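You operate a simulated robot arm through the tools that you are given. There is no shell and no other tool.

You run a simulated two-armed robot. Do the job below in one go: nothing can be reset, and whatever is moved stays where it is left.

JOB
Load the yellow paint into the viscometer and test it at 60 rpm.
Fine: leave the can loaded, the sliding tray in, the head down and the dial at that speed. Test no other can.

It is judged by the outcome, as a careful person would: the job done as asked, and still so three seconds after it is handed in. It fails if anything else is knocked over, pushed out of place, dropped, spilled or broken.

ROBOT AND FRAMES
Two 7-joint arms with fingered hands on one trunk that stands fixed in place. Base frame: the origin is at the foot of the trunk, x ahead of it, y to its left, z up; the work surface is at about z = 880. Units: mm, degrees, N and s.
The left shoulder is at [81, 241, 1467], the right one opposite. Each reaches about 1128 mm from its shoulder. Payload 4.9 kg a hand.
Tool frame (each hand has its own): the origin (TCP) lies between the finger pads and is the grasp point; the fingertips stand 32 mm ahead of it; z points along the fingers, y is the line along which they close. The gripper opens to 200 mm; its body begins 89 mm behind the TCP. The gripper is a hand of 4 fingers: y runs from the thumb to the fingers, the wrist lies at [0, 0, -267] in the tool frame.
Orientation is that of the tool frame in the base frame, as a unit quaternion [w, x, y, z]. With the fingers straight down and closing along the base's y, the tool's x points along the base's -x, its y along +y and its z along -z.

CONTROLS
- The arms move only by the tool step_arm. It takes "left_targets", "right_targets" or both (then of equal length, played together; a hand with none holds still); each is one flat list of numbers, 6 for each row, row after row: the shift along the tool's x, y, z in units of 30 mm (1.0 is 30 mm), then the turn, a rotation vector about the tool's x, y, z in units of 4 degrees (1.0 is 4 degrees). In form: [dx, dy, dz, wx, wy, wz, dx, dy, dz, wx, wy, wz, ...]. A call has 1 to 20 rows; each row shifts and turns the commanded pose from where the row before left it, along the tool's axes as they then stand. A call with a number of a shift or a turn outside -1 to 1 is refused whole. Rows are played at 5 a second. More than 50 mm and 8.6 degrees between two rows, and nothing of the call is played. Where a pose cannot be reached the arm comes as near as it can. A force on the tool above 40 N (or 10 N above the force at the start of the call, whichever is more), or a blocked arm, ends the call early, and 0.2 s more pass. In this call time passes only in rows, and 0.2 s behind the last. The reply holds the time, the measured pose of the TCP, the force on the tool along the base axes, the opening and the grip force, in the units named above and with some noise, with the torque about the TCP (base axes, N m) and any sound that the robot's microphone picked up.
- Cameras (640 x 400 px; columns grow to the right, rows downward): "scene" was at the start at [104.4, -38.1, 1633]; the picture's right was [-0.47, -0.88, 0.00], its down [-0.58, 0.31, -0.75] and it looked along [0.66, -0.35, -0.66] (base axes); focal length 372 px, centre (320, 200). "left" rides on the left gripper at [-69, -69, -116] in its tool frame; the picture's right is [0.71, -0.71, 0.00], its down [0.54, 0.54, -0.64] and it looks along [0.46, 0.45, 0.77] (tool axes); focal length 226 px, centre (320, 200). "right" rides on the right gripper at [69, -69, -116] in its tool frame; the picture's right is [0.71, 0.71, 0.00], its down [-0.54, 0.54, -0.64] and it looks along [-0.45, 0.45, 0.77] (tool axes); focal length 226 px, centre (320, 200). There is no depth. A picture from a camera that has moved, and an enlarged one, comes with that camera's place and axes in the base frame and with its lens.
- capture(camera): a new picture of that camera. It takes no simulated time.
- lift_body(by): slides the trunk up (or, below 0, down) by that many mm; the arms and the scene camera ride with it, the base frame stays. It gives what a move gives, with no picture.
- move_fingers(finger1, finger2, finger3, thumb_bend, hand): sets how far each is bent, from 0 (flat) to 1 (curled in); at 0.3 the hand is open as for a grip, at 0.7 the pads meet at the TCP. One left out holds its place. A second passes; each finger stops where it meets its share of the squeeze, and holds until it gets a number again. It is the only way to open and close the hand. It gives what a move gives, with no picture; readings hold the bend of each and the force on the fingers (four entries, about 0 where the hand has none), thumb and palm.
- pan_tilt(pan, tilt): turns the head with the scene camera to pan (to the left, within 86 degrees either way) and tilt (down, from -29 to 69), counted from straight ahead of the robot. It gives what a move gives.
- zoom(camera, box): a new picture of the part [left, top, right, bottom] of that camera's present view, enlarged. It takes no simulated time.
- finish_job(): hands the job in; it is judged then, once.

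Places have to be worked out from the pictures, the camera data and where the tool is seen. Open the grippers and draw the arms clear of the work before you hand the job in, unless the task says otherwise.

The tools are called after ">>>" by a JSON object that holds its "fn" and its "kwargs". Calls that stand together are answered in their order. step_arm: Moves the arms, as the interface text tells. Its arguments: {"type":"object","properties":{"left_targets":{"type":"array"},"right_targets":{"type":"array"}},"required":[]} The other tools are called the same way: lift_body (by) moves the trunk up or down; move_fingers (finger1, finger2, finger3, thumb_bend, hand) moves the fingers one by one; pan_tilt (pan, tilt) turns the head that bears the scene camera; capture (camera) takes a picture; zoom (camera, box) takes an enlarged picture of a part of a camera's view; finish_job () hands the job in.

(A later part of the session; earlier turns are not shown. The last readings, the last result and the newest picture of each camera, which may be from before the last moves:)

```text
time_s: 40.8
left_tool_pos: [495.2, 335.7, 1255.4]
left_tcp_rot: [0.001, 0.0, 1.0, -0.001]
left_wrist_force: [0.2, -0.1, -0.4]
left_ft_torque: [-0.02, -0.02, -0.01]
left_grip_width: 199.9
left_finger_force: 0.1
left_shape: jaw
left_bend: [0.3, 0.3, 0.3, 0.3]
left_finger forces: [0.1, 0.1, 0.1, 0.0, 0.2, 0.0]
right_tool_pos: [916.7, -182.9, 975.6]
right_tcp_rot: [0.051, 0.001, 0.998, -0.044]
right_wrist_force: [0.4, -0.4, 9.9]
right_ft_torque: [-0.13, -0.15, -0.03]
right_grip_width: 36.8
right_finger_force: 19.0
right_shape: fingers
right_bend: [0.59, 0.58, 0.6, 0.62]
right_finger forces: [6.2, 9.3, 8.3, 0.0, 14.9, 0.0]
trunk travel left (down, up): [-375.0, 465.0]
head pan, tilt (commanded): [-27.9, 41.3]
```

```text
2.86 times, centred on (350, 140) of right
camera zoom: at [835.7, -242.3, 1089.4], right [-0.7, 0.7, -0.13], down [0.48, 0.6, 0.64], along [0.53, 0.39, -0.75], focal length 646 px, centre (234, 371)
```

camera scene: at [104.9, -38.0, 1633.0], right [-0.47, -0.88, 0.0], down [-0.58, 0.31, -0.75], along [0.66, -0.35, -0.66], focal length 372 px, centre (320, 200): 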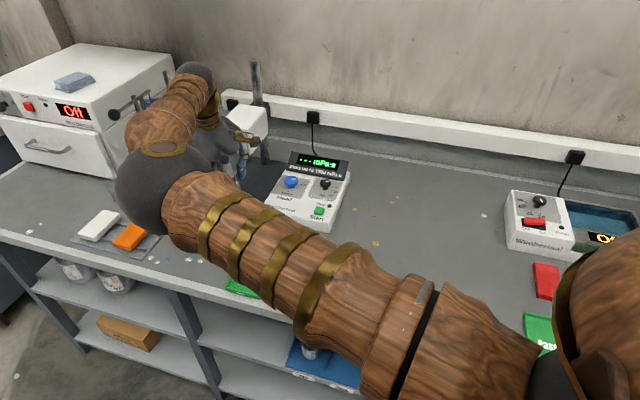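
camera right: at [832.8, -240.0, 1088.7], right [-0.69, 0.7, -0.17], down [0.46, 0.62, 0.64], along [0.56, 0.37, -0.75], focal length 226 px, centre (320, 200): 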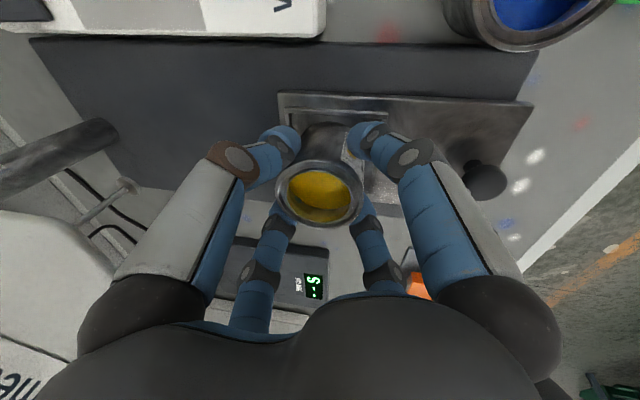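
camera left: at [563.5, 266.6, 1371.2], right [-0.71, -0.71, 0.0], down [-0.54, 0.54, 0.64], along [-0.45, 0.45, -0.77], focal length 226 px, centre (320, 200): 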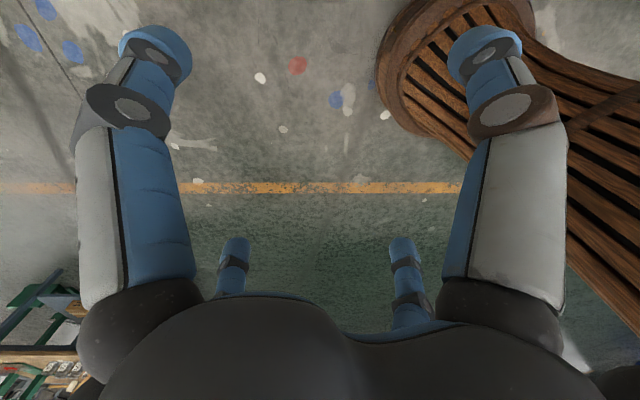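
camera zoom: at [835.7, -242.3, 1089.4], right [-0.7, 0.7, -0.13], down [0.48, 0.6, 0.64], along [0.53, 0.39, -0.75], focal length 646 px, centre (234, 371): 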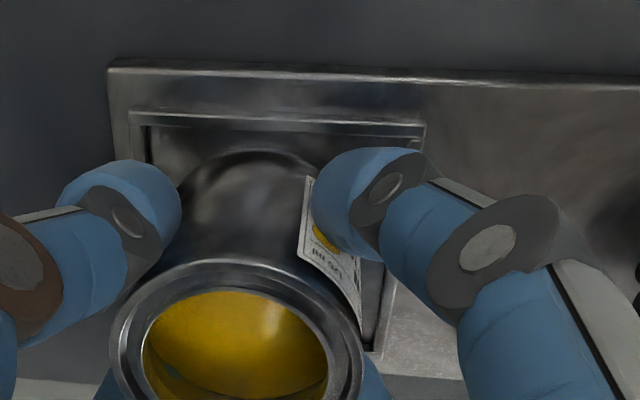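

The contact is now near-central under the can and at the same height, so it is sitting on the recess floor. I relieve the load slightly and release in stages.

>>> {"fn": "step_arm", "kwargs": {"right_targets": [-0.006, -0.005, -0.0657, 0, 0, 0]}}

>>> {"fn": "move_fingers", "kwargs": {"hand": "right", "finger1": 0.57, "finger2": 0.57, "finger3": 0.57, "thumb_bend": 0.57}}

>>> {"fn": "zoom", "kwargs": {"camera": "right", "box": [240, 60, 440, 260]}}

```text
time_s: 41.2
left_tool_pos: [495.5, 334.2, 1254.7]
left_tcp_rot: [0.001, 0.001, 1.0, 0.0]
left_wrist_force: [-1.2, 0.6, -0.4]
left_ft_torque: [0.05, 0.01, 0.0]
left_grip_width: 199.7
left_finger_force: 0.0
left_shape: jaw
left_bend: [0.3, 0.3, 0.3, 0.3]
left_finger forces: [0.0, 0.0, 0.0, 0.0, 0.0, 0.0]
right_tool_pos: [917.1, -183.8, 976.0]
right_tcp_rot: [0.05, 0.001, 0.998, -0.043]
right_wrist_force: [0.0, 0.1, 5.1]
right_ft_torque: [-0.06, -0.18, -0.01]
right_grip_width: 37.0
right_finger_force: 19.2
right_shape: fingers
right_bend: [0.59, 0.58, 0.6, 0.62]
right_finger forces: [6.2, 9.4, 8.2, 0.1, 14.2, 0.0]
trunk travel left (down, up): [-375.0, 465.0]
head pan, tilt (commanded): [-27.9, 41.3]
```

```text
time_s: 42.2
left_tool_pos: [497.0, 335.2, 1255.6]
left_tcp_rot: [0.0, 0.002, 1.0, 0.0]
left_wrist_force: [0.0, -0.2, 1.0]
left_ft_torque: [-0.01, 0.02, -0.01]
left_grip_width: 200.1
left_finger_force: 0.1
left_shape: jaw
left_bend: [0.3, 0.3, 0.3, 0.3]
left_finger forces: [0.0, 0.0, 0.0, 0.0, 0.0, 0.1]
right_tool_pos: [917.8, -183.8, 974.3]
right_tcp_rot: [0.05, 0.001, 0.998, -0.043]
right_wrist_force: [0.0, 0.2, 0.4]
right_ft_torque: [0.0, 0.01, 0.0]
right_grip_width: 47.2
right_finger_force: 0.0
right_shape: fingers
right_bend: [0.56, 0.56, 0.56, 0.56]
right_finger forces: [0.1, 0.1, 0.1, 0.0, 0.0, 0.0]
trunk travel left (down, up): [-375.0, 465.0]
head pan, tilt (commanded): [-27.9, 41.3]
```

```text
2.00 times, centred on (340, 160) of right
camera zoom: at [836.9, -242.8, 1089.2], right [-0.7, 0.7, -0.13], down [0.48, 0.6, 0.64], along [0.53, 0.39, -0.75], focal length 452 px, centre (280, 280)
```

zoom: 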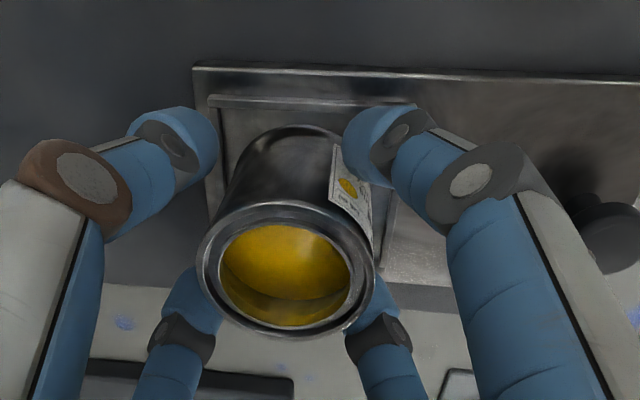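

The can stands free in the recess with no finger contact. I open a little more and raise the hand straight up.

>>> {"fn": "move_fingers", "kwargs": {"hand": "right", "finger1": 0.51, "finger2": 0.51, "finger3": 0.51, "thumb_bend": 0.51}}

>>> {"fn": "step_arm", "kwargs": {"right_targets": [-0.05, -0.0435, -0.4956, 0, 0, 0, -0.05, -0.0435, -0.4956, 0, 0, 0, -0.0995, -0.087, -0.9912, 0, 0, 0, -0.0995, -0.087, -0.9912, 0, 0, 0]}}

>>> {"fn": "capture", "kwargs": {"camera": "right"}}

```text
time_s: 43.2
left_tool_pos: [495.6, 334.6, 1253.5]
left_tcp_rot: [0.0, 0.001, 1.0, -0.001]
left_wrist_force: [-0.2, 0.6, 0.2]
left_ft_torque: [0.01, 0.03, -0.01]
left_grip_width: 199.6
left_finger_force: 0.0
left_shape: jaw
left_bend: [0.3, 0.3, 0.3, 0.3]
left_finger forces: [0.1, 0.0, 0.1, 0.1, 0.0, 0.1]
right_tool_pos: [916.2, -184.2, 974.8]
right_tcp_rot: [0.05, 0.0, 0.998, -0.043]
right_wrist_force: [0.1, -0.4, 0.8]
right_ft_torque: [-0.01, 0.02, 0.0]
right_grip_width: 65.2
right_finger_force: 0.1
right_shape: fingers
right_bend: [0.51, 0.51, 0.51, 0.51]
right_finger forces: [0.0, 0.0, 0.0, 0.0, 0.1, 0.0]
trunk travel left (down, up): [-375.0, 465.0]
head pan, tilt (commanded): [-27.9, 41.3]
```

```text
time_s: 44.2
left_tool_pos: [495.5, 334.8, 1254.0]
left_tcp_rot: [0.0, 0.001, 1.0, -0.001]
left_wrist_force: [-0.2, 0.8, 0.1]
left_ft_torque: [0.0, -0.03, 0.0]
left_grip_width: 200.1
left_finger_force: 0.1
left_shape: jaw
left_bend: [0.3, 0.3, 0.3, 0.3]
left_finger forces: [0.1, 0.1, 0.0, 0.0, 0.0, 0.0]
right_tool_pos: [915.9, -183.6, 1066.5]
right_tcp_rot: [0.05, 0.0, 0.998, -0.045]
right_wrist_force: [-0.2, 1.0, -1.0]
right_ft_torque: [-0.01, -0.01, 0.01]
right_grip_width: 65.3
right_finger_force: 0.1
right_shape: fingers
right_bend: [0.51, 0.51, 0.51, 0.51]
right_finger forces: [0.0, 0.1, 0.0, 0.1, 0.0, 0.0]
trunk travel left (down, up): [-375.0, 465.0]
head pan, tilt (commanded): [-27.9, 41.3]
```

```text
taken
camera right: at [836.0, -242.4, 1180.2], right [-0.7, 0.7, -0.13], down [0.48, 0.6, 0.64], along [0.53, 0.39, -0.75], focal length 226 px, centre (320, 200)
```

right: 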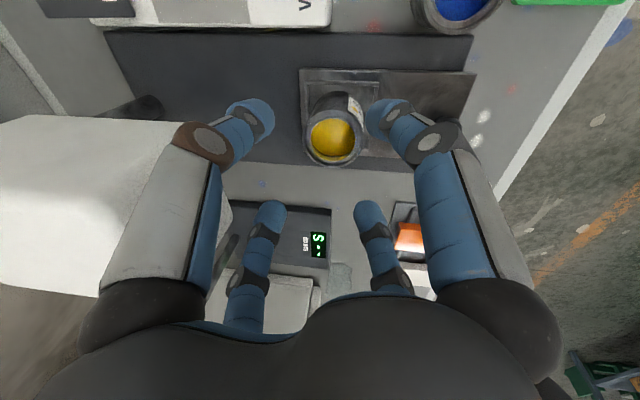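

The hand is clear. I check how the can sits in the recess.

>>> {"fn": "zoom", "kwargs": {"camera": "right", "box": [270, 50, 500, 190]}}

>>> {"fn": "zoom", "kwargs": {"camera": "scene", "box": [160, 100, 340, 260]}}

```text
2.78 times, centred on (385, 120) of right
camera zoom: at [836.0, -242.4, 1180.2], right [-0.7, 0.7, -0.13], down [0.48, 0.6, 0.64], along [0.53, 0.39, -0.75], focal length 629 px, centre (139, 423)
```

zoom: 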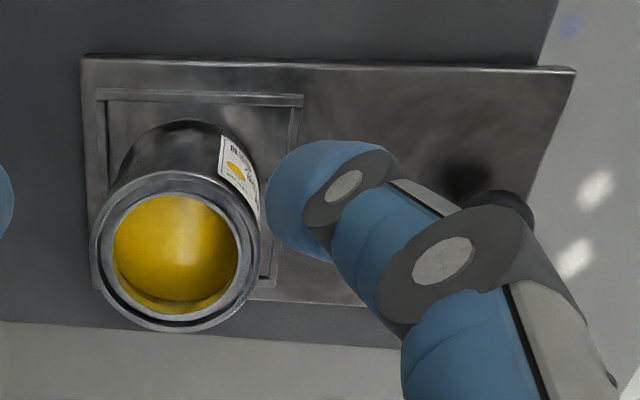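

```text
2.50 times, centred on (250, 180) of scene
camera zoom: at [103.3, -37.6, 1633.1], right [-0.47, -0.88, 0.0], down [-0.58, 0.31, -0.75], along [0.66, -0.35, -0.66], focal length 931 px, centre (495, 250)
```

zoom: 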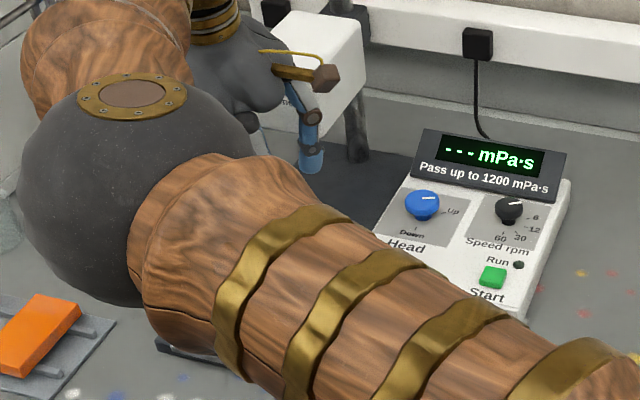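

The can is centred inside the recess frame. I now move back over the tray knob at the same height and restore the 10° tilt.

>>> {"fn": "step_arm", "kwargs": {"right_targets": [0.692, 0.682, -0.129, 0, 0, 0, 0.692, 0.682, -0.129, 0, 0, 0, 0.692, 0.682, -0.129, 0, 0, 0, 0.692, 0.682, -0.129, 0, 0, 0, 0, 0, 0, 0.395, -0.451, 0]}}

>>> {"fn": "capture", "kwargs": {"camera": "right"}}

>>> {"fn": "zoom", "kwargs": {"camera": "right", "box": [180, 40, 420, 220]}}

```text
time_s: 45.4
left_tool_pos: [496.1, 333.9, 1255.1]
left_tcp_rot: [0.0, 0.0, 1.0, -0.001]
left_wrist_force: [0.8, -0.1, -0.3]
left_ft_torque: [-0.02, -0.05, 0.0]
left_grip_width: 199.5
left_finger_force: 0.0
left_shape: jaw
left_bend: [0.3, 0.3, 0.3, 0.3]
left_finger forces: [0.1, 0.0, 0.0, 0.1, 0.1, 0.0]
right_tool_pos: [833.7, -101.0, 1066.7]
right_tcp_rot: [0.066, 0.0, 0.996, -0.058]
right_wrist_force: [0.3, 0.7, -0.8]
right_ft_torque: [0.01, 0.0, 0.01]
right_grip_width: 65.4
right_finger_force: 0.1
right_shape: fingers
right_bend: [0.51, 0.51, 0.51, 0.51]
right_finger forces: [0.0, 0.1, 0.0, 0.1, 0.0, 0.0]
trunk travel left (down, up): [-375.0, 465.0]
head pan, tilt (commanded): [-27.9, 41.3]
```

```text
taken
camera right: at [748.8, -157.0, 1178.8], right [-0.69, 0.7, -0.17], down [0.46, 0.62, 0.64], along [0.55, 0.37, -0.75], focal length 226 px, centre (320, 200)
```

right: 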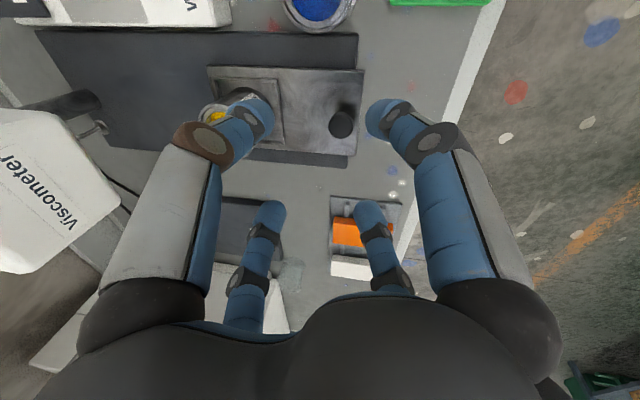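

```text
2.22 times, centred on (300, 130) of right
camera zoom: at [748.8, -157.0, 1178.8], right [-0.69, 0.7, -0.17], down [0.46, 0.62, 0.64], along [0.55, 0.37, -0.75], focal length 502 px, centre (364, 356)
```

zoom: 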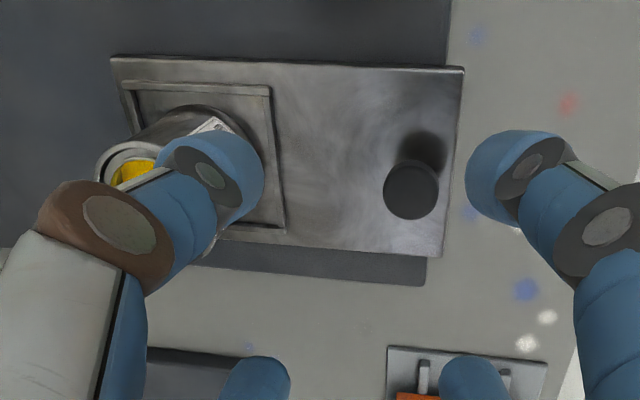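

The tray knob is at about (833,-100). I descend with the fingers ready around it.

>>> {"fn": "step_arm", "kwargs": {"right_targets": [0.1355, 0.1233, 0.7233, 0, 0, 0, 0.1355, 0.1233, 0.7233, 0, 0, 0, 0.1355, 0.1233, 0.7233, 0, 0, 0]}}

>>> {"fn": "move_fingers", "kwargs": {"hand": "right", "finger1": 0.6, "finger2": 0.6, "finger3": 0.6, "thumb_bend": 0.6}}

>>> {"fn": "step_arm", "kwargs": {"right_targets": [0.0638, 0.0558, 0.481, 0, 0, 0, 0.0638, 0.0558, 0.481, 0, 0, 0, 0.055, 0.049, 0.43, 0, 0, 0]}}

>>> {"fn": "zoom", "kwargs": {"camera": "right", "box": [220, 80, 440, 240]}}

```text
time_s: 46.2
left_tool_pos: [497.4, 335.1, 1254.5]
left_tcp_rot: [-0.001, 0.0, 1.0, 0.001]
left_wrist_force: [-0.4, 0.2, 0.4]
left_ft_torque: [0.03, 0.01, -0.02]
left_grip_width: 200.0
left_finger_force: 0.1
left_shape: jaw
left_bend: [0.3, 0.3, 0.3, 0.3]
left_finger forces: [0.1, 0.0, 0.0, 0.0, 0.0, 0.1]
right_tool_pos: [829.7, -98.3, 998.8]
right_tcp_rot: [0.066, 0.001, 0.996, -0.057]
right_wrist_force: [-0.1, -0.3, -0.1]
right_ft_torque: [0.04, 0.01, 0.0]
right_grip_width: 65.3
right_finger_force: 0.1
right_shape: fingers
right_bend: [0.51, 0.51, 0.51, 0.51]
right_finger forces: [0.1, 0.1, 0.0, 0.1, 0.0, 0.0]
trunk travel left (down, up): [-375.0, 465.0]
head pan, tilt (commanded): [-27.9, 41.3]
```

```text
time_s: 47.2
left_tool_pos: [497.2, 335.0, 1253.7]
left_tcp_rot: [0.0, 0.002, 1.0, 0.0]
left_wrist_force: [-0.6, -0.1, 0.2]
left_ft_torque: [0.04, 0.04, -0.02]
left_grip_width: 200.0
left_finger_force: 0.1
left_shape: jaw
left_bend: [0.3, 0.3, 0.3, 0.3]
left_finger forces: [0.1, 0.0, 0.1, 0.0, 0.1, 0.1]
right_tool_pos: [828.7, -96.8, 997.7]
right_tcp_rot: [0.066, 0.001, 0.996, -0.057]
right_wrist_force: [-0.5, 0.8, -0.3]
right_ft_torque: [-0.02, 0.03, 0.02]
right_grip_width: 33.4
right_finger_force: 0.0
right_shape: fingers
right_bend: [0.6, 0.6, 0.6, 0.6]
right_finger forces: [0.0, 0.0, 0.0, 0.0, 0.0, 0.0]
trunk travel left (down, up): [-375.0, 465.0]
head pan, tilt (commanded): [-27.9, 41.3]
```

```text
time_s: 48.0
left_tool_pos: [495.8, 335.1, 1254.0]
left_tcp_rot: [-0.001, 0.001, 1.0, 0.0]
left_wrist_force: [0.6, -0.7, -0.4]
left_ft_torque: [-0.02, 0.02, -0.03]
left_grip_width: 199.9
left_finger_force: 0.0
left_shape: jaw
left_bend: [0.3, 0.3, 0.3, 0.3]
left_finger forces: [0.0, 0.0, 0.0, 0.0, 0.0, 0.1]
right_tool_pos: [829.3, -97.6, 955.3]
right_tcp_rot: [0.066, 0.001, 0.996, -0.058]
right_wrist_force: [-0.8, -0.2, -0.5]
right_ft_torque: [0.02, 0.02, 0.0]
right_grip_width: 33.4
right_finger_force: 0.6
right_shape: fingers
right_bend: [0.6, 0.6, 0.6, 0.6]
right_finger forces: [0.3, 0.0, 0.0, 0.0, 0.1, 0.1]
trunk travel left (down, up): [-375.0, 465.0]
head pan, tilt (commanded): [-27.9, 41.3]
```

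```text
2.50 times, centred on (330, 160) of right
camera zoom: at [745.7, -153.2, 1069.1], right [-0.69, 0.7, -0.17], down [0.46, 0.62, 0.64], along [0.55, 0.37, -0.75], focal length 565 px, centre (295, 300)
```

zoom: 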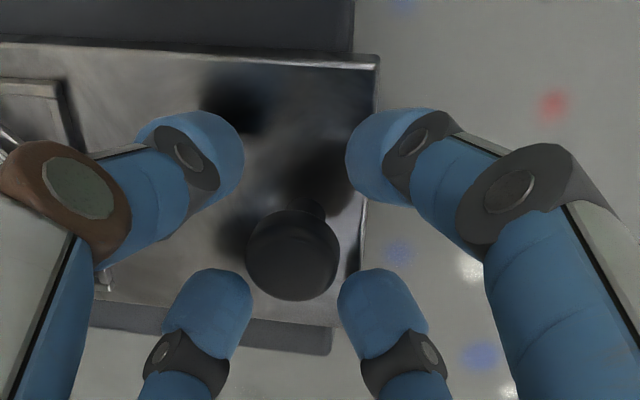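

The knob is centred between the fingertips. I pinch it lightly again.

>>> {"fn": "move_fingers", "kwargs": {"hand": "right", "finger1": 0.67, "finger2": 0.67, "finger3": 0.67, "thumb_bend": 0.67}}

>>> {"fn": "step_arm", "kwargs": {"right_targets": [-0.1179, -0.1139, 0.0289, 0, 0, 0, -0.2358, -0.2277, 0.0577, 0, 0, 0, -0.2358, -0.2277, 0.0577, 0, 0, 0, -0.2358, -0.2277, 0.0577, 0, 0, 0, -0.2358, -0.2277, 0.0577, 0, 0, 0, -0.1179, -0.1139, 0.0289, 0, 0, 0]}}

>>> {"fn": "capture", "kwargs": {"camera": "right"}}

```text
time_s: 49.0
left_tool_pos: [496.7, 334.8, 1254.1]
left_tcp_rot: [-0.001, 0.0, 1.0, -0.001]
left_wrist_force: [0.8, -0.2, -0.6]
left_ft_torque: [0.03, -0.02, -0.02]
left_grip_width: 200.2
left_finger_force: 0.0
left_shape: jaw
left_bend: [0.3, 0.3, 0.3, 0.3]
left_finger forces: [0.1, 0.0, 0.0, 0.0, 0.1, 0.0]
right_tool_pos: [829.7, -97.6, 955.4]
right_tcp_rot: [0.065, 0.0, 0.996, -0.058]
right_wrist_force: [1.9, -0.5, 1.3]
right_ft_torque: [-0.01, 0.0, 0.01]
right_grip_width: 13.9
right_finger_force: 5.7
right_shape: fingers
right_bend: [0.66, 0.65, 0.65, 0.66]
right_finger forces: [1.7, 2.8, 3.4, 0.0, 3.1, 0.0]
trunk travel left (down, up): [-375.0, 465.0]
head pan, tilt (commanded): [-27.9, 41.3]
```

```text
time_s: 50.4
left_tool_pos: [496.2, 333.5, 1255.0]
left_tcp_rot: [0.0, 0.001, 1.0, 0.0]
left_wrist_force: [-0.7, -0.5, 0.5]
left_ft_torque: [0.01, -0.01, -0.01]
left_grip_width: 199.9
left_finger_force: 0.1
left_shape: jaw
left_bend: [0.3, 0.3, 0.3, 0.3]
left_finger forces: [0.1, 0.0, 0.1, 0.1, 0.0, 0.0]
right_tool_pos: [864.7, -132.3, 954.4]
right_tcp_rot: [0.065, 0.001, 0.996, -0.058]
right_wrist_force: [-1.1, -0.5, -1.2]
right_ft_torque: [-0.05, 0.01, -0.02]
right_grip_width: 13.8
right_finger_force: 5.4
right_shape: fingers
right_bend: [0.66, 0.65, 0.65, 0.66]
right_finger forces: [2.3, 2.6, 3.0, 0.1, 3.3, 0.1]
trunk travel left (down, up): [-375.0, 465.0]
head pan, tilt (commanded): [-27.9, 41.3]
```

```text
taken
camera right: at [781.5, -188.4, 1069.0], right [-0.7, 0.7, -0.17], down [0.46, 0.62, 0.64], along [0.55, 0.37, -0.75], focal length 226 px, centre (320, 200)
```

right: 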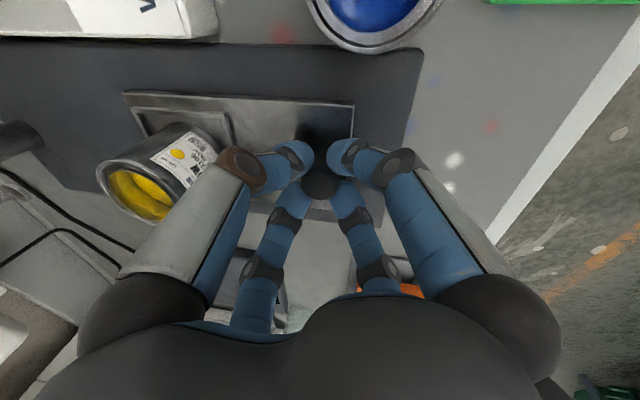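

The tray and can slide in smoothly. I continue another 80 mm.

>>> {"fn": "step_arm", "kwargs": {"right_targets": [-0.1169, -0.1148, 0.0289, 0, 0, 0, -0.2338, -0.2297, 0.0577, 0, 0, 0, -0.2338, -0.2297, 0.0577, 0, 0, 0, -0.2338, -0.2297, 0.0577, 0, 0, 0, -0.2338, -0.2297, 0.0577, 0, 0, 0, -0.2338, -0.2297, 0.0577, 0, 0, 0, -0.2338, -0.2297, 0.0577, 0, 0, 0, -0.2338, -0.2297, 0.0577, 0, 0, 0, -0.1169, -0.1148, 0.0289, 0, 0, 0]}}

>>> {"fn": "capture", "kwargs": {"camera": "right"}}

>>> {"fn": "zoom", "kwargs": {"camera": "scene", "box": [170, 80, 350, 230]}}

```text
time_s: 52.4
left_tool_pos: [496.4, 333.8, 1255.1]
left_tcp_rot: [0.0, 0.0, 1.0, 0.001]
left_wrist_force: [-0.1, -0.1, -0.6]
left_ft_torque: [0.03, 0.03, -0.01]
left_grip_width: 199.6
left_finger_force: 0.0
left_shape: jaw
left_bend: [0.3, 0.3, 0.3, 0.3]
left_finger forces: [0.0, 0.0, 0.1, 0.0, 0.0, 0.1]
right_tool_pos: [922.1, -188.2, 955.7]
right_tcp_rot: [0.065, 0.001, 0.996, -0.057]
right_wrist_force: [-2.3, -1.3, -0.2]
right_ft_torque: [-0.06, 0.07, -0.07]
right_grip_width: 14.4
right_finger_force: 5.5
right_shape: fingers
right_bend: [0.66, 0.65, 0.65, 0.66]
right_finger forces: [2.1, 2.5, 2.6, 0.0, 3.8, 0.0]
trunk travel left (down, up): [-375.0, 465.0]
head pan, tilt (commanded): [-27.9, 41.3]
```

```text
taken
camera right: at [838.1, -244.1, 1069.1], right [-0.7, 0.7, -0.17], down [0.46, 0.62, 0.64], along [0.55, 0.37, -0.75], focal length 226 px, centre (320, 200)
```

right: 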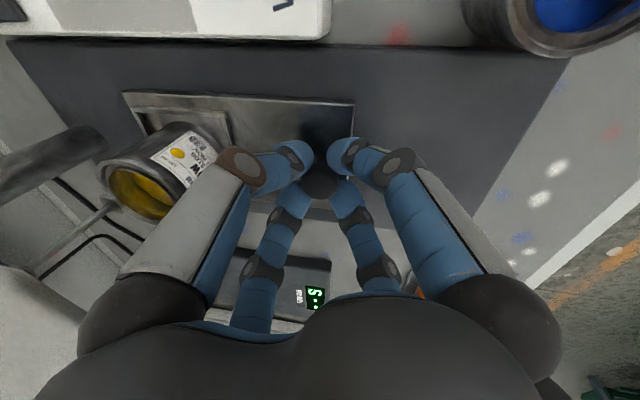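

```text
2.67 times, centred on (260, 155) of scene
camera zoom: at [104.1, -38.1, 1633.1], right [-0.47, -0.88, 0.0], down [-0.58, 0.31, -0.75], along [0.66, -0.35, -0.66], focal length 993 px, centre (480, 320)
```

zoom: 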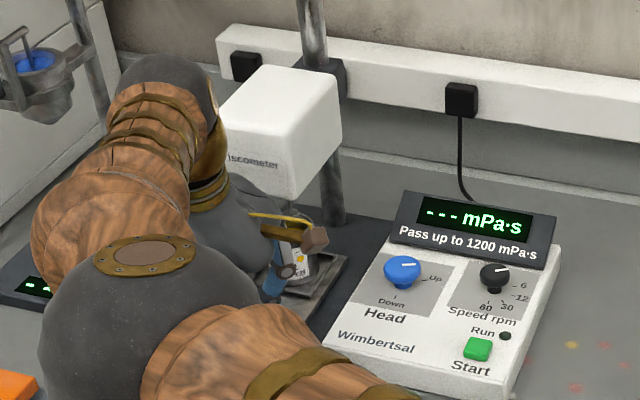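

About 17 mm remain to the original "in" position. I finish with small steps, watching for the end stop.

>>> {"fn": "step_arm", "kwargs": {"right_targets": [-0.0935, -0.0919, 0.0231, 0, 0, 0, -0.0935, -0.0919, 0.0231, 0, 0, 0, -0.0935, -0.0919, 0.0231, 0, 0, 0, -0.0935, -0.0919, 0.0231, 0, 0, 0]}}

```text
time_s: 53.4
left_tool_pos: [495.6, 333.8, 1253.4]
left_tcp_rot: [0.0, 0.001, 1.0, 0.0]
left_wrist_force: [0.6, -0.6, -0.6]
left_ft_torque: [-0.02, -0.01, 0.0]
left_grip_width: 199.8
left_finger_force: 0.0
left_shape: jaw
left_bend: [0.3, 0.3, 0.3, 0.3]
left_finger forces: [0.1, 0.0, 0.0, 0.0, 0.0, 0.0]
right_tool_pos: [933.9, -199.7, 955.6]
right_tcp_rot: [0.065, 0.001, 0.996, -0.058]
right_wrist_force: [-2.8, -0.4, -1.3]
right_ft_torque: [-0.05, 0.1, -0.03]
right_grip_width: 14.6
right_finger_force: 5.8
right_shape: fingers
right_bend: [0.65, 0.65, 0.65, 0.66]
right_finger forces: [2.7, 2.9, 2.2, 0.0, 3.2, 0.0]
trunk travel left (down, up): [-375.0, 465.0]
head pan, tilt (commanded): [-27.9, 41.3]
```

It is back at the original "in" position. I press a few mm further to confirm the end stop.

>>> {"fn": "step_arm", "kwargs": {"right_targets": [-0.0701, -0.0689, 0.0173, 0, 0, 0]}}

>>> {"fn": "zoom", "kwargs": {"camera": "right", "box": [80, 70, 380, 260]}}

```text
time_s: 53.8
left_tool_pos: [494.6, 335.7, 1255.3]
left_tcp_rot: [0.0, 0.0, 1.0, -0.001]
left_wrist_force: [0.0, -0.3, 0.1]
left_ft_torque: [-0.02, -0.01, 0.0]
left_grip_width: 199.7
left_finger_force: 0.0
left_shape: jaw
left_bend: [0.3, 0.3, 0.3, 0.3]
left_finger forces: [0.0, 0.0, 0.1, 0.0, 0.0, 0.0]
right_tool_pos: [934.3, -201.1, 956.2]
right_tcp_rot: [0.066, 0.0, 0.996, -0.057]
right_wrist_force: [-6.7, 2.3, -1.6]
right_ft_torque: [0.06, 0.16, -0.02]
right_grip_width: 15.7
right_finger_force: 5.4
right_shape: fingers
right_bend: [0.65, 0.65, 0.66, 0.66]
right_finger forces: [3.3, 3.6, 1.2, 0.1, 2.3, 0.1]
trunk travel left (down, up): [-375.0, 465.0]
head pan, tilt (commanded): [-27.9, 41.3]
```

```text
2.11 times, centred on (230, 165) of right
camera zoom: at [851.4, -256.4, 1069.3], right [-0.7, 0.7, -0.17], down [0.46, 0.62, 0.64], along [0.55, 0.37, -0.75], focal length 476 px, centre (510, 274)
```

zoom: 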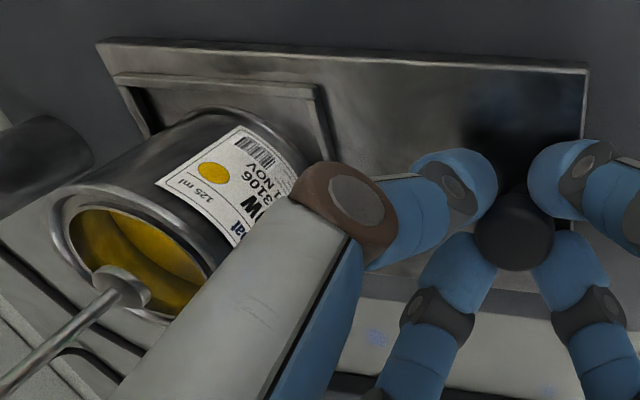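

The force shows the end stop, so the tray is in with the spindle over the yellow paint. I release the knob, rise 33 mm to clear it, and then retreat away from the head.

>>> {"fn": "move_fingers", "kwargs": {"hand": "right", "finger1": 0.6, "finger2": 0.6, "finger3": 0.6, "thumb_bend": 0.6}}

>>> {"fn": "step_arm", "kwargs": {"right_targets": [-0.048, -0.042, -0.361, 0, 0, 0, -0.048, -0.042, -0.361, 0, 0, 0, -0.048, -0.042, -0.361, 0, 0, 0]}}

>>> {"fn": "zoom", "kwargs": {"camera": "right", "box": [80, 70, 440, 260]}}

```text
time_s: 54.8
left_tool_pos: [496.4, 334.6, 1253.7]
left_tcp_rot: [0.001, 0.001, 1.0, -0.001]
left_wrist_force: [-0.1, 0.4, 0.0]
left_ft_torque: [0.0, -0.03, 0.0]
left_grip_width: 199.9
left_finger_force: 0.1
left_shape: jaw
left_bend: [0.3, 0.3, 0.3, 0.3]
left_finger forces: [0.0, 0.0, 0.1, 0.0, 0.0, 0.1]
right_tool_pos: [935.1, -201.7, 955.5]
right_tcp_rot: [0.065, 0.001, 0.996, -0.057]
right_wrist_force: [-0.4, 0.7, 1.3]
right_ft_torque: [-0.03, 0.05, -0.01]
right_grip_width: 32.5
right_finger_force: 0.9
right_shape: fingers
right_bend: [0.6, 0.6, 0.6, 0.6]
right_finger forces: [1.7, 0.1, 0.1, 0.0, 0.0, 0.1]
trunk travel left (down, up): [-375.0, 465.0]
head pan, tilt (commanded): [-27.9, 41.3]
```

```text
time_s: 55.6
left_tool_pos: [497.0, 333.5, 1253.3]
left_tcp_rot: [0.0, 0.001, 1.0, -0.001]
left_wrist_force: [-0.1, 0.0, -0.4]
left_ft_torque: [0.0, 0.0, 0.03]
left_grip_width: 199.9
left_finger_force: 0.0
left_shape: jaw
left_bend: [0.3, 0.3, 0.3, 0.3]
left_finger forces: [0.1, 0.0, 0.0, 0.0, 0.0, 0.0]
right_tool_pos: [936.2, -201.6, 989.2]
right_tcp_rot: [0.065, 0.001, 0.996, -0.057]
right_wrist_force: [-1.2, -0.6, 0.8]
right_ft_torque: [-0.06, 0.04, 0.0]
right_grip_width: 32.8
right_finger_force: 0.0
right_shape: fingers
right_bend: [0.6, 0.6, 0.6, 0.6]
right_finger forces: [0.0, 0.0, 0.0, 0.0, 0.1, 0.0]
trunk travel left (down, up): [-375.0, 465.0]
head pan, tilt (commanded): [-27.9, 41.3]
```

```text
1.78 times, centred on (260, 165) of right
camera zoom: at [852.1, -257.4, 1102.1], right [-0.7, 0.7, -0.17], down [0.46, 0.62, 0.64], along [0.55, 0.37, -0.75], focal length 402 px, centre (427, 262)
```

zoom: 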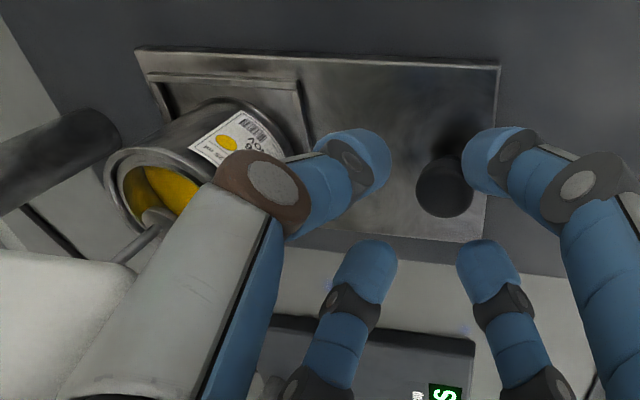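

The hand is clear above the knob and the tray stayed in. I retreat 80 mm away from the head and rise.

>>> {"fn": "step_arm", "kwargs": {"right_targets": [0.234, 0.23, -0.0577, 0, 0, 0, 0.4676, 0.4594, -0.1154, 0, 0, 0, 0.4676, 0.4594, -0.1154, 0, 0, 0, 0.4676, 0.4594, -0.1154, 0, 0, 0, 0.234, 0.23, -0.0577, 0, 0, 0, -0.131, -0.114, -0.985, 0, 0, 0, -0.131, -0.114, -0.985, 0, 0, 0, -0.131, -0.114, -0.985, 0, 0, 0, -0.131, -0.114, -0.985, 0, 0, 0]}}

>>> {"fn": "capture", "kwargs": {"camera": "right"}}

>>> {"fn": "capture", "kwargs": {"camera": "scene"}}

```text
time_s: 57.6
left_tool_pos: [496.5, 335.3, 1254.9]
left_tcp_rot: [0.0, 0.001, 1.0, 0.0]
left_wrist_force: [0.4, 0.1, 0.5]
left_ft_torque: [0.03, -0.03, -0.01]
left_grip_width: 199.8
left_finger_force: 0.1
left_shape: jaw
left_bend: [0.3, 0.3, 0.3, 0.3]
left_finger forces: [0.1, 0.0, 0.1, 0.0, 0.0, 0.0]
right_tool_pos: [878.7, -146.2, 1109.8]
right_tcp_rot: [0.066, 0.0, 0.996, -0.057]
right_wrist_force: [-1.0, 0.0, -0.4]
right_ft_torque: [0.0, -0.02, -0.04]
right_grip_width: 32.9
right_finger_force: 0.0
right_shape: fingers
right_bend: [0.6, 0.6, 0.6, 0.6]
right_finger forces: [0.0, 0.0, 0.0, 0.1, 0.0, 0.0]
trunk travel left (down, up): [-375.0, 465.0]
head pan, tilt (commanded): [-27.9, 41.3]
```

```text
taken
camera right: at [794.3, -201.7, 1223.0], right [-0.69, 0.7, -0.17], down [0.46, 0.62, 0.64], along [0.55, 0.37, -0.75], focal length 226 px, centre (320, 200)
```

right: 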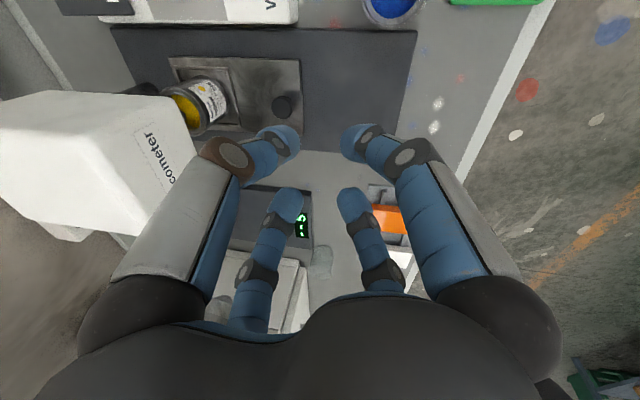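

```text
taken
camera scene: at [103.5, -38.0, 1633.0], right [-0.47, -0.88, 0.0], down [-0.58, 0.31, -0.75], along [0.66, -0.35, -0.66], focal length 372 px, centre (320, 200)
```

scene: 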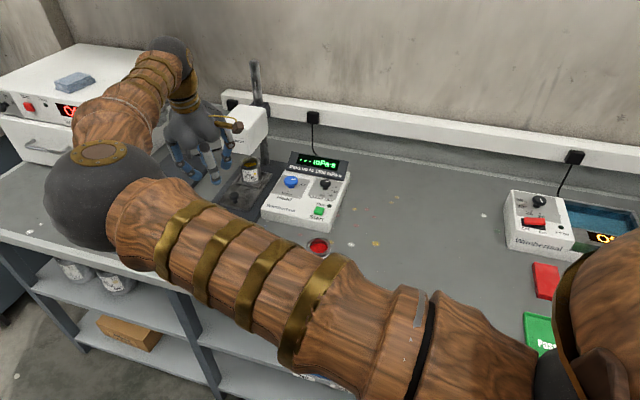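

The tray is in with the can loaded. I move the hand along the front to the right, then in over the control box to look at the dials from close.

>>> {"fn": "step_arm", "kwargs": {"right_targets": [0.666, -0.687, -0.009, 0, 0, 0, 0.666, -0.687, -0.009, 0, 0, 0, 0.666, -0.687, -0.009, 0, 0, 0, 0.666, -0.687, -0.009, 0, 0, 0, 0.666, -0.687, -0.009, 0, 0, 0, 0.666, -0.687, -0.009, 0, 0, 0, 0.666, -0.687, -0.009, 0, 0, 0, 0.666, -0.687, -0.009, 0, 0, 0, -0.671, -0.653, 0.165, 0, 0, 0, -0.671, -0.653, 0.165, 0, 0, 0, -0.671, -0.653, 0.165, 0, 0, 0, -0.671, -0.653, 0.165, 0, 0, 0, -0.671, -0.653, 0.165, 0, 0, 0, -0.671, -0.653, 0.165, 0, 0, 0]}}

>>> {"fn": "move_fingers", "kwargs": {"hand": "right", "finger1": 0.5, "finger2": 0.5, "finger3": 0.5, "thumb_bend": 0.5}}

>>> {"fn": "capture", "kwargs": {"camera": "right"}}

>>> {"fn": "capture", "kwargs": {"camera": "scene"}}

```text
time_s: 60.6
left_tool_pos: [496.6, 332.8, 1254.7]
left_tcp_rot: [-0.001, 0.001, 1.0, -0.001]
left_wrist_force: [0.1, 0.2, -1.3]
left_ft_torque: [0.01, 0.01, -0.02]
left_grip_width: 200.0
left_finger_force: 0.1
left_shape: jaw
left_bend: [0.3, 0.3, 0.3, 0.3]
left_finger forces: [0.0, 0.0, 0.0, 0.1, 0.0, 0.0]
right_tool_pos: [841.6, -431.2, 1106.4]
right_tcp_rot: [0.065, -0.001, 0.996, -0.056]
right_wrist_force: [0.6, 0.2, 1.0]
right_ft_torque: [0.04, 0.0, 0.0]
right_grip_width: 33.0
right_finger_force: 0.0
right_shape: fingers
right_bend: [0.6, 0.6, 0.6, 0.6]
right_finger forces: [0.0, 0.0, 0.0, 0.1, 0.0, 0.0]
trunk travel left (down, up): [-375.0, 465.0]
head pan, tilt (commanded): [-27.9, 41.3]
```

```text
time_s: 61.6
left_tool_pos: [496.0, 334.4, 1255.1]
left_tcp_rot: [0.0, 0.0, 1.0, -0.001]
left_wrist_force: [-0.5, -0.6, -0.5]
left_ft_torque: [-0.02, -0.02, 0.02]
left_grip_width: 199.6
left_finger_force: 0.0
left_shape: jaw
left_bend: [0.3, 0.3, 0.3, 0.3]
left_finger forces: [0.0, 0.0, 0.0, 0.0, 0.0, 0.0]
right_tool_pos: [841.4, -430.0, 1108.9]
right_tcp_rot: [0.066, 0.0, 0.996, -0.056]
right_wrist_force: [0.3, -0.6, -0.3]
right_ft_torque: [0.01, -0.01, -0.01]
right_grip_width: 68.9
right_finger_force: 0.0
right_shape: fingers
right_bend: [0.5, 0.5, 0.5, 0.5]
right_finger forces: [0.1, 0.0, 0.0, 0.0, 0.0, 0.0]
trunk travel left (down, up): [-375.0, 465.0]
head pan, tilt (commanded): [-27.9, 41.3]
```

```text
taken
camera right: at [757.5, -486.0, 1221.9], right [-0.7, 0.7, -0.17], down [0.46, 0.62, 0.64], along [0.55, 0.37, -0.75], focal length 226 px, centre (320, 200)
```

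right: 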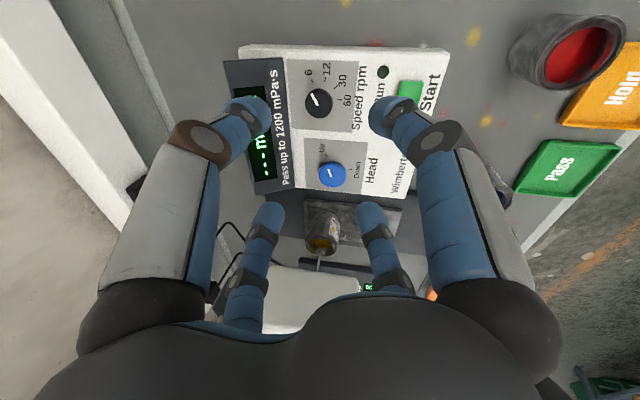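

```text
taken
camera scene: at [104.3, -37.8, 1633.1], right [-0.47, -0.88, 0.0], down [-0.58, 0.31, -0.75], along [0.66, -0.35, -0.66], focal length 372 px, centre (320, 200)
```

scene: 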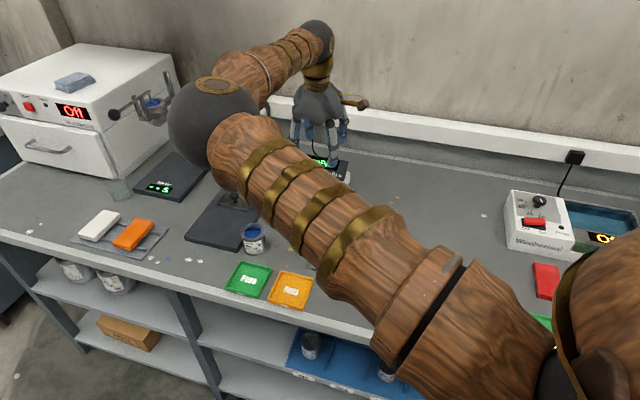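

>>> {"fn": "zoom", "kwargs": {"camera": "right", "box": [220, 30, 470, 210]}}

>>> {"fn": "zoom", "kwargs": {"camera": "scene", "box": [260, 70, 380, 190]}}

```text
2.22 times, centred on (345, 120) of right
camera zoom: at [757.5, -486.0, 1221.9], right [-0.7, 0.7, -0.17], down [0.46, 0.62, 0.64], along [0.55, 0.37, -0.75], focal length 502 px, centre (264, 378)
```

zoom: 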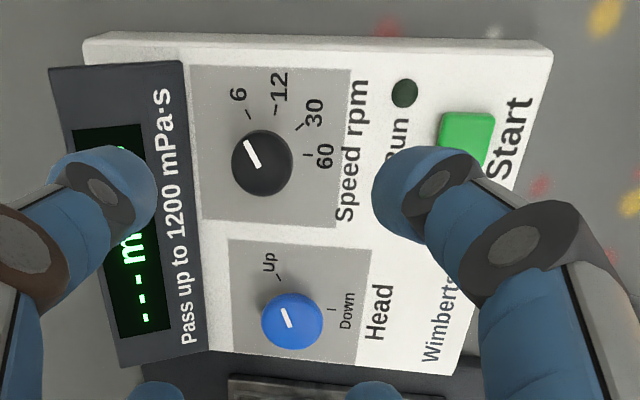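

```text
3.33 times, centred on (320, 130) of scene
camera zoom: at [104.3, -37.8, 1633.1], right [-0.47, -0.88, 0.0], down [-0.58, 0.31, -0.75], along [0.66, -0.35, -0.66], focal length 1241 px, centre (320, 433)
```

zoom: 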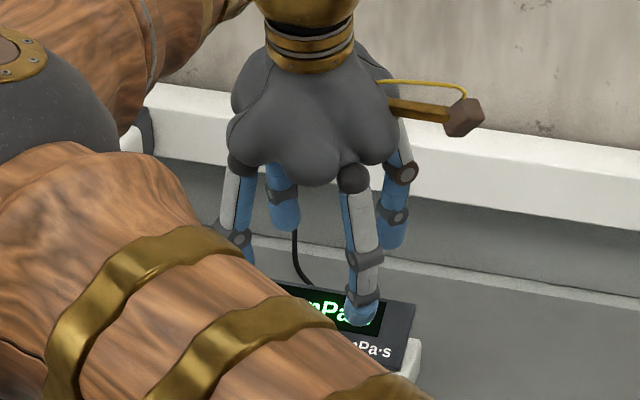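

I zoom closer on each dial to read the pointer and tick directions precisely.

>>> {"fn": "zoom", "kwargs": {"camera": "right", "box": [290, 50, 370, 120]}}

>>> {"fn": "zoom", "kwargs": {"camera": "right", "box": [300, 130, 390, 200]}}

```text
5.71 times, centred on (330, 85) of right
camera zoom: at [757.5, -486.0, 1221.9], right [-0.7, 0.7, -0.17], down [0.46, 0.62, 0.64], along [0.55, 0.37, -0.75], focal length 1292 px, centre (263, 857)
```

zoom: 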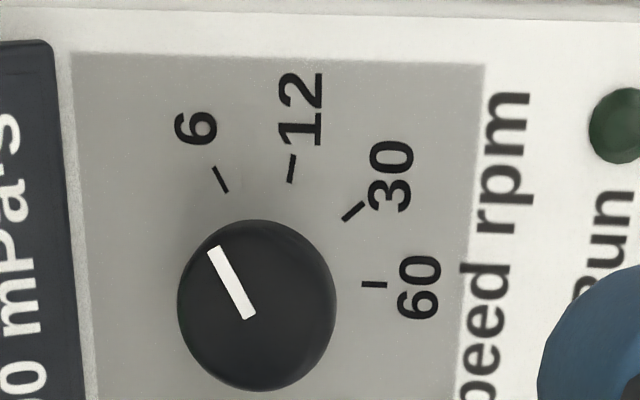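

```text
5.71 times, centred on (345, 165) of right
camera zoom: at [757.5, -486.0, 1221.9], right [-0.7, 0.7, -0.17], down [0.46, 0.62, 0.64], along [0.55, 0.37, -0.75], focal length 1292 px, centre (177, 400)
```

zoom: 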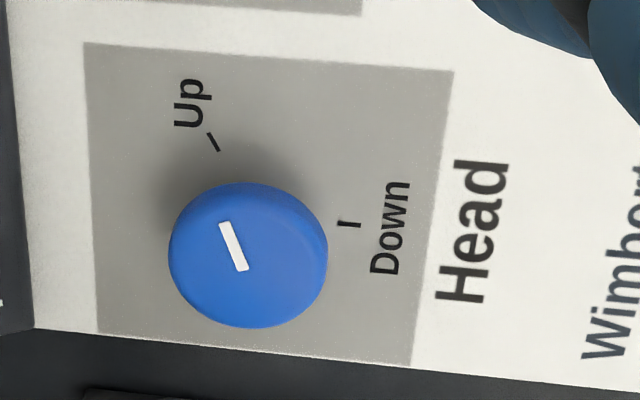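

Ticks are 40° apart: the 6→60 and Up→Down turns are both about 120° clockwise seen from above. The speed dial top is at about (858.7,-457.8,935) and the head dial at (917.3,-370,935). I make the hand vertical above the speed dial and pre-turn it 60° counter-clockwise.

>>> {"fn": "step_arm", "kwargs": {"right_targets": [0, 0, 0, -0.658, 0.752, 0, 0, 0, 0, -0.658, 0.752, 0, 0, 0, 0, -0.329, 0.376, 0, -0.2885, -0.4635, 0, 0, 0, 0, -0.2885, -0.4635, 0, 0, 0, 0, 0, 0, 0, 0, 0, -1, 0, 0, 0, 0, 0, -1, 0, 0, 0, 0, 0, -1, 0, 0, 0, 0, 0, -1, 0, 0, 0, 0, 0, -1, 0, 0, 0, 0, 0, -1, 0, 0, 0, 0, 0, -1, 0, 0, 0, 0, 0, -1, 0, 0, 0, 0, 0, -1, 0, 0, 0, 0, 0, -1, 0, 0, 0, 0, 0, -1, 0, 0, 0, 0, 0, -1, 0, 0, 0, 0, 0, -1, 0, 0, 0, 0, 0, -1, 0, 0, 0, 0, 0, -1]}}

>>> {"fn": "capture", "kwargs": {"camera": "right"}}

>>> {"fn": "capture", "kwargs": {"camera": "scene"}}

```text
time_s: 65.8
left_tool_pos: [496.2, 335.0, 1255.3]
left_tcp_rot: [-0.001, 0.001, 1.0, 0.0]
left_wrist_force: [-0.4, 0.5, -0.6]
left_ft_torque: [0.01, 0.01, 0.0]
left_grip_width: 200.2
left_finger_force: 0.1
left_shape: jaw
left_bend: [0.3, 0.3, 0.3, 0.3]
left_finger forces: [0.0, 0.1, 0.0, 0.0, 0.0, 0.0]
right_tool_pos: [857.4, -458.3, 1108.8]
right_tcp_rot: [0.001, -0.499, 0.866, 0.0]
right_wrist_force: [-0.4, -0.4, 0.3]
right_ft_torque: [-0.04, -0.01, -0.02]
right_grip_width: 68.9
right_finger_force: 0.0
right_shape: fingers
right_bend: [0.5, 0.5, 0.5, 0.5]
right_finger forces: [0.0, 0.0, 0.0, 0.0, 0.0, 0.0]
trunk travel left (down, up): [-375.0, 465.0]
head pan, tilt (commanded): [-27.9, 41.3]
```

```text
taken
camera right: at [883.6, -551.8, 1224.8], right [-0.97, -0.26, 0.0], down [-0.2, 0.74, 0.64], along [-0.17, 0.62, -0.77], focal length 226 px, centre (320, 200)
```

right: 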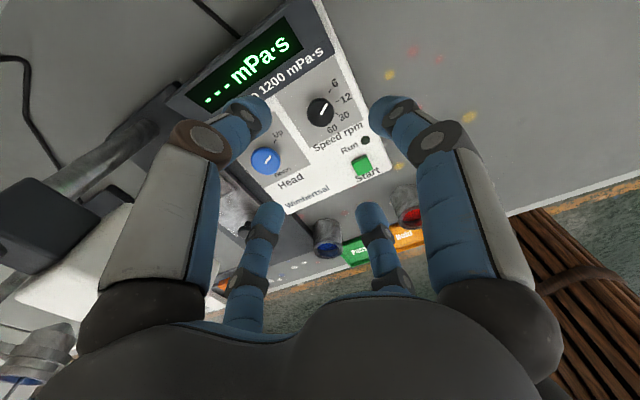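

```text
taken
camera scene: at [104.4, -37.9, 1633.0], right [-0.47, -0.88, 0.0], down [-0.58, 0.31, -0.75], along [0.66, -0.35, -0.66], focal length 372 px, centre (320, 200)
```

scene: 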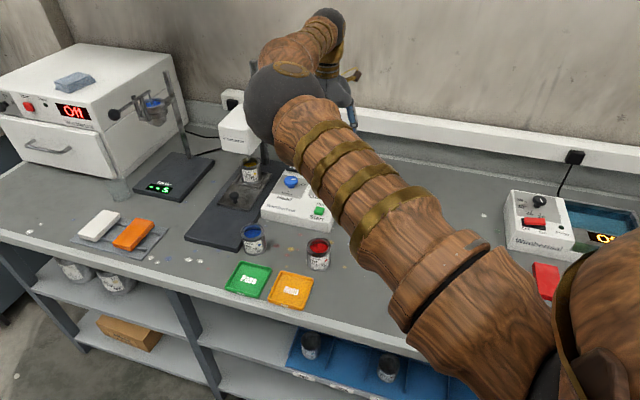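

The wrist reached the 60° pre-turn and the speed dial is ahead. I zoom to verify its centre.

>>> {"fn": "zoom", "kwargs": {"camera": "right", "box": [270, 60, 390, 180]}}

>>> {"fn": "zoom", "kwargs": {"camera": "scene", "box": [220, 100, 360, 220]}}

```text
3.33 times, centred on (330, 120) of right
camera zoom: at [883.6, -551.8, 1224.8], right [-0.97, -0.26, 0.0], down [-0.2, 0.74, 0.64], along [-0.17, 0.62, -0.77], focal length 754 px, centre (287, 467)
```

zoom: 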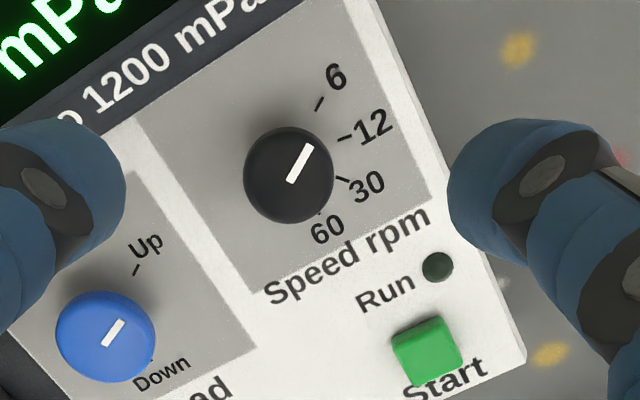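

```text
3.33 times, centred on (290, 160) of scene
camera zoom: at [104.4, -37.9, 1633.0], right [-0.47, -0.88, 0.0], down [-0.58, 0.31, -0.75], along [0.66, -0.35, -0.66], focal length 1241 px, centre (420, 333)
```

zoom: 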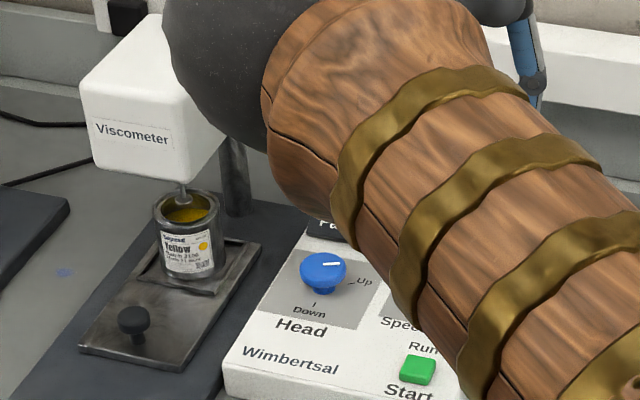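

The can sits in the recess directly below the spindle. The dial is within about 3 mm of the tool axis, so I narrow the fingers to 0.59, trim 2 mm and descend to just above the dial.

>>> {"fn": "move_fingers", "kwargs": {"hand": "right", "finger1": 0.59, "finger2": 0.59, "finger3": 0.59, "thumb_bend": 0.59}}

>>> {"fn": "step_arm", "kwargs": {"right_targets": [-0.058, 0.033, 0.8, 0, 0, 0, 0, 0, 0.8, 0, 0, 0, 0, 0, 0.8, 0, 0, 0, 0, 0, 0.8, 0, 0, 0, 0, 0, 0.8, 0, 0, 0]}}

>>> {"fn": "capture", "kwargs": {"camera": "right"}}

>>> {"fn": "zoom", "kwargs": {"camera": "right", "box": [240, 90, 400, 230]}}

```text
time_s: 66.8
left_tool_pos: [495.4, 334.3, 1254.3]
left_tcp_rot: [0.0, 0.0, 1.0, 0.0]
left_wrist_force: [-0.3, 1.0, 0.0]
left_ft_torque: [0.01, 0.05, 0.02]
left_grip_width: 200.0
left_finger_force: 0.0
left_shape: jaw
left_bend: [0.3, 0.3, 0.3, 0.3]
left_finger forces: [0.0, 0.0, 0.0, 0.0, 0.0, 0.0]
right_tool_pos: [858.6, -458.2, 1107.9]
right_tcp_rot: [0.0, -0.499, 0.866, 0.0]
right_wrist_force: [0.1, 0.1, 0.0]
right_ft_torque: [-0.01, -0.01, -0.05]
right_grip_width: 37.3
right_finger_force: 0.1
right_shape: fingers
right_bend: [0.59, 0.59, 0.59, 0.59]
right_finger forces: [0.0, 0.1, 0.0, 0.1, 0.0, 0.0]
trunk travel left (down, up): [-375.0, 465.0]
head pan, tilt (commanded): [-27.9, 41.3]
```

```text
time_s: 68.0
left_tool_pos: [496.6, 333.9, 1254.1]
left_tcp_rot: [0.0, 0.001, 1.0, 0.0]
left_wrist_force: [-0.7, -0.6, -0.3]
left_ft_torque: [0.05, -0.01, -0.01]
left_grip_width: 199.8
left_finger_force: 0.1
left_shape: jaw
left_bend: [0.3, 0.3, 0.3, 0.3]
left_finger forces: [0.0, 0.1, 0.0, 0.0, 0.1, 0.0]
right_tool_pos: [858.5, -456.8, 989.1]
right_tcp_rot: [0.0, -0.5, 0.866, 0.0]
right_wrist_force: [0.0, -0.2, -0.2]
right_ft_torque: [0.01, 0.0, -0.02]
right_grip_width: 37.2
right_finger_force: 0.0
right_shape: fingers
right_bend: [0.59, 0.59, 0.59, 0.59]
right_finger forces: [0.1, 0.0, 0.0, 0.1, 0.0, 0.0]
trunk travel left (down, up): [-375.0, 465.0]
head pan, tilt (commanded): [-27.9, 41.3]
```

```text
taken
camera right: at [884.1, -550.0, 1104.3], right [-0.97, -0.26, 0.0], down [-0.2, 0.74, 0.64], along [-0.17, 0.62, -0.77], focal length 226 px, centre (320, 200)
```

right: 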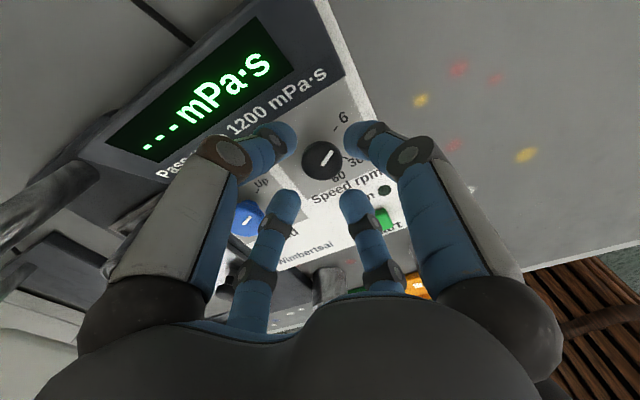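

```text
2.86 times, centred on (320, 160) of right
camera zoom: at [884.1, -550.0, 1104.3], right [-0.97, -0.26, 0.0], down [-0.2, 0.74, 0.64], along [-0.17, 0.62, -0.77], focal length 646 px, centre (320, 314)
```

zoom: 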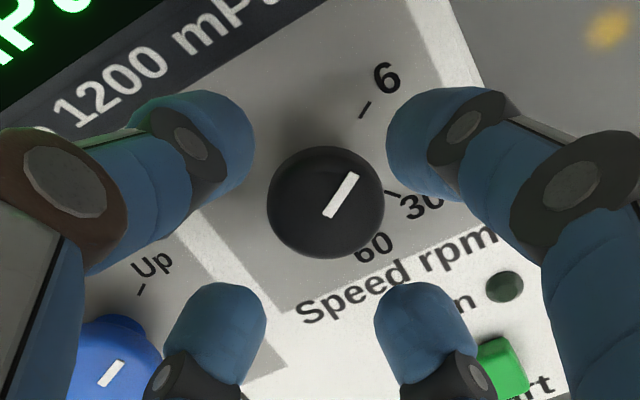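

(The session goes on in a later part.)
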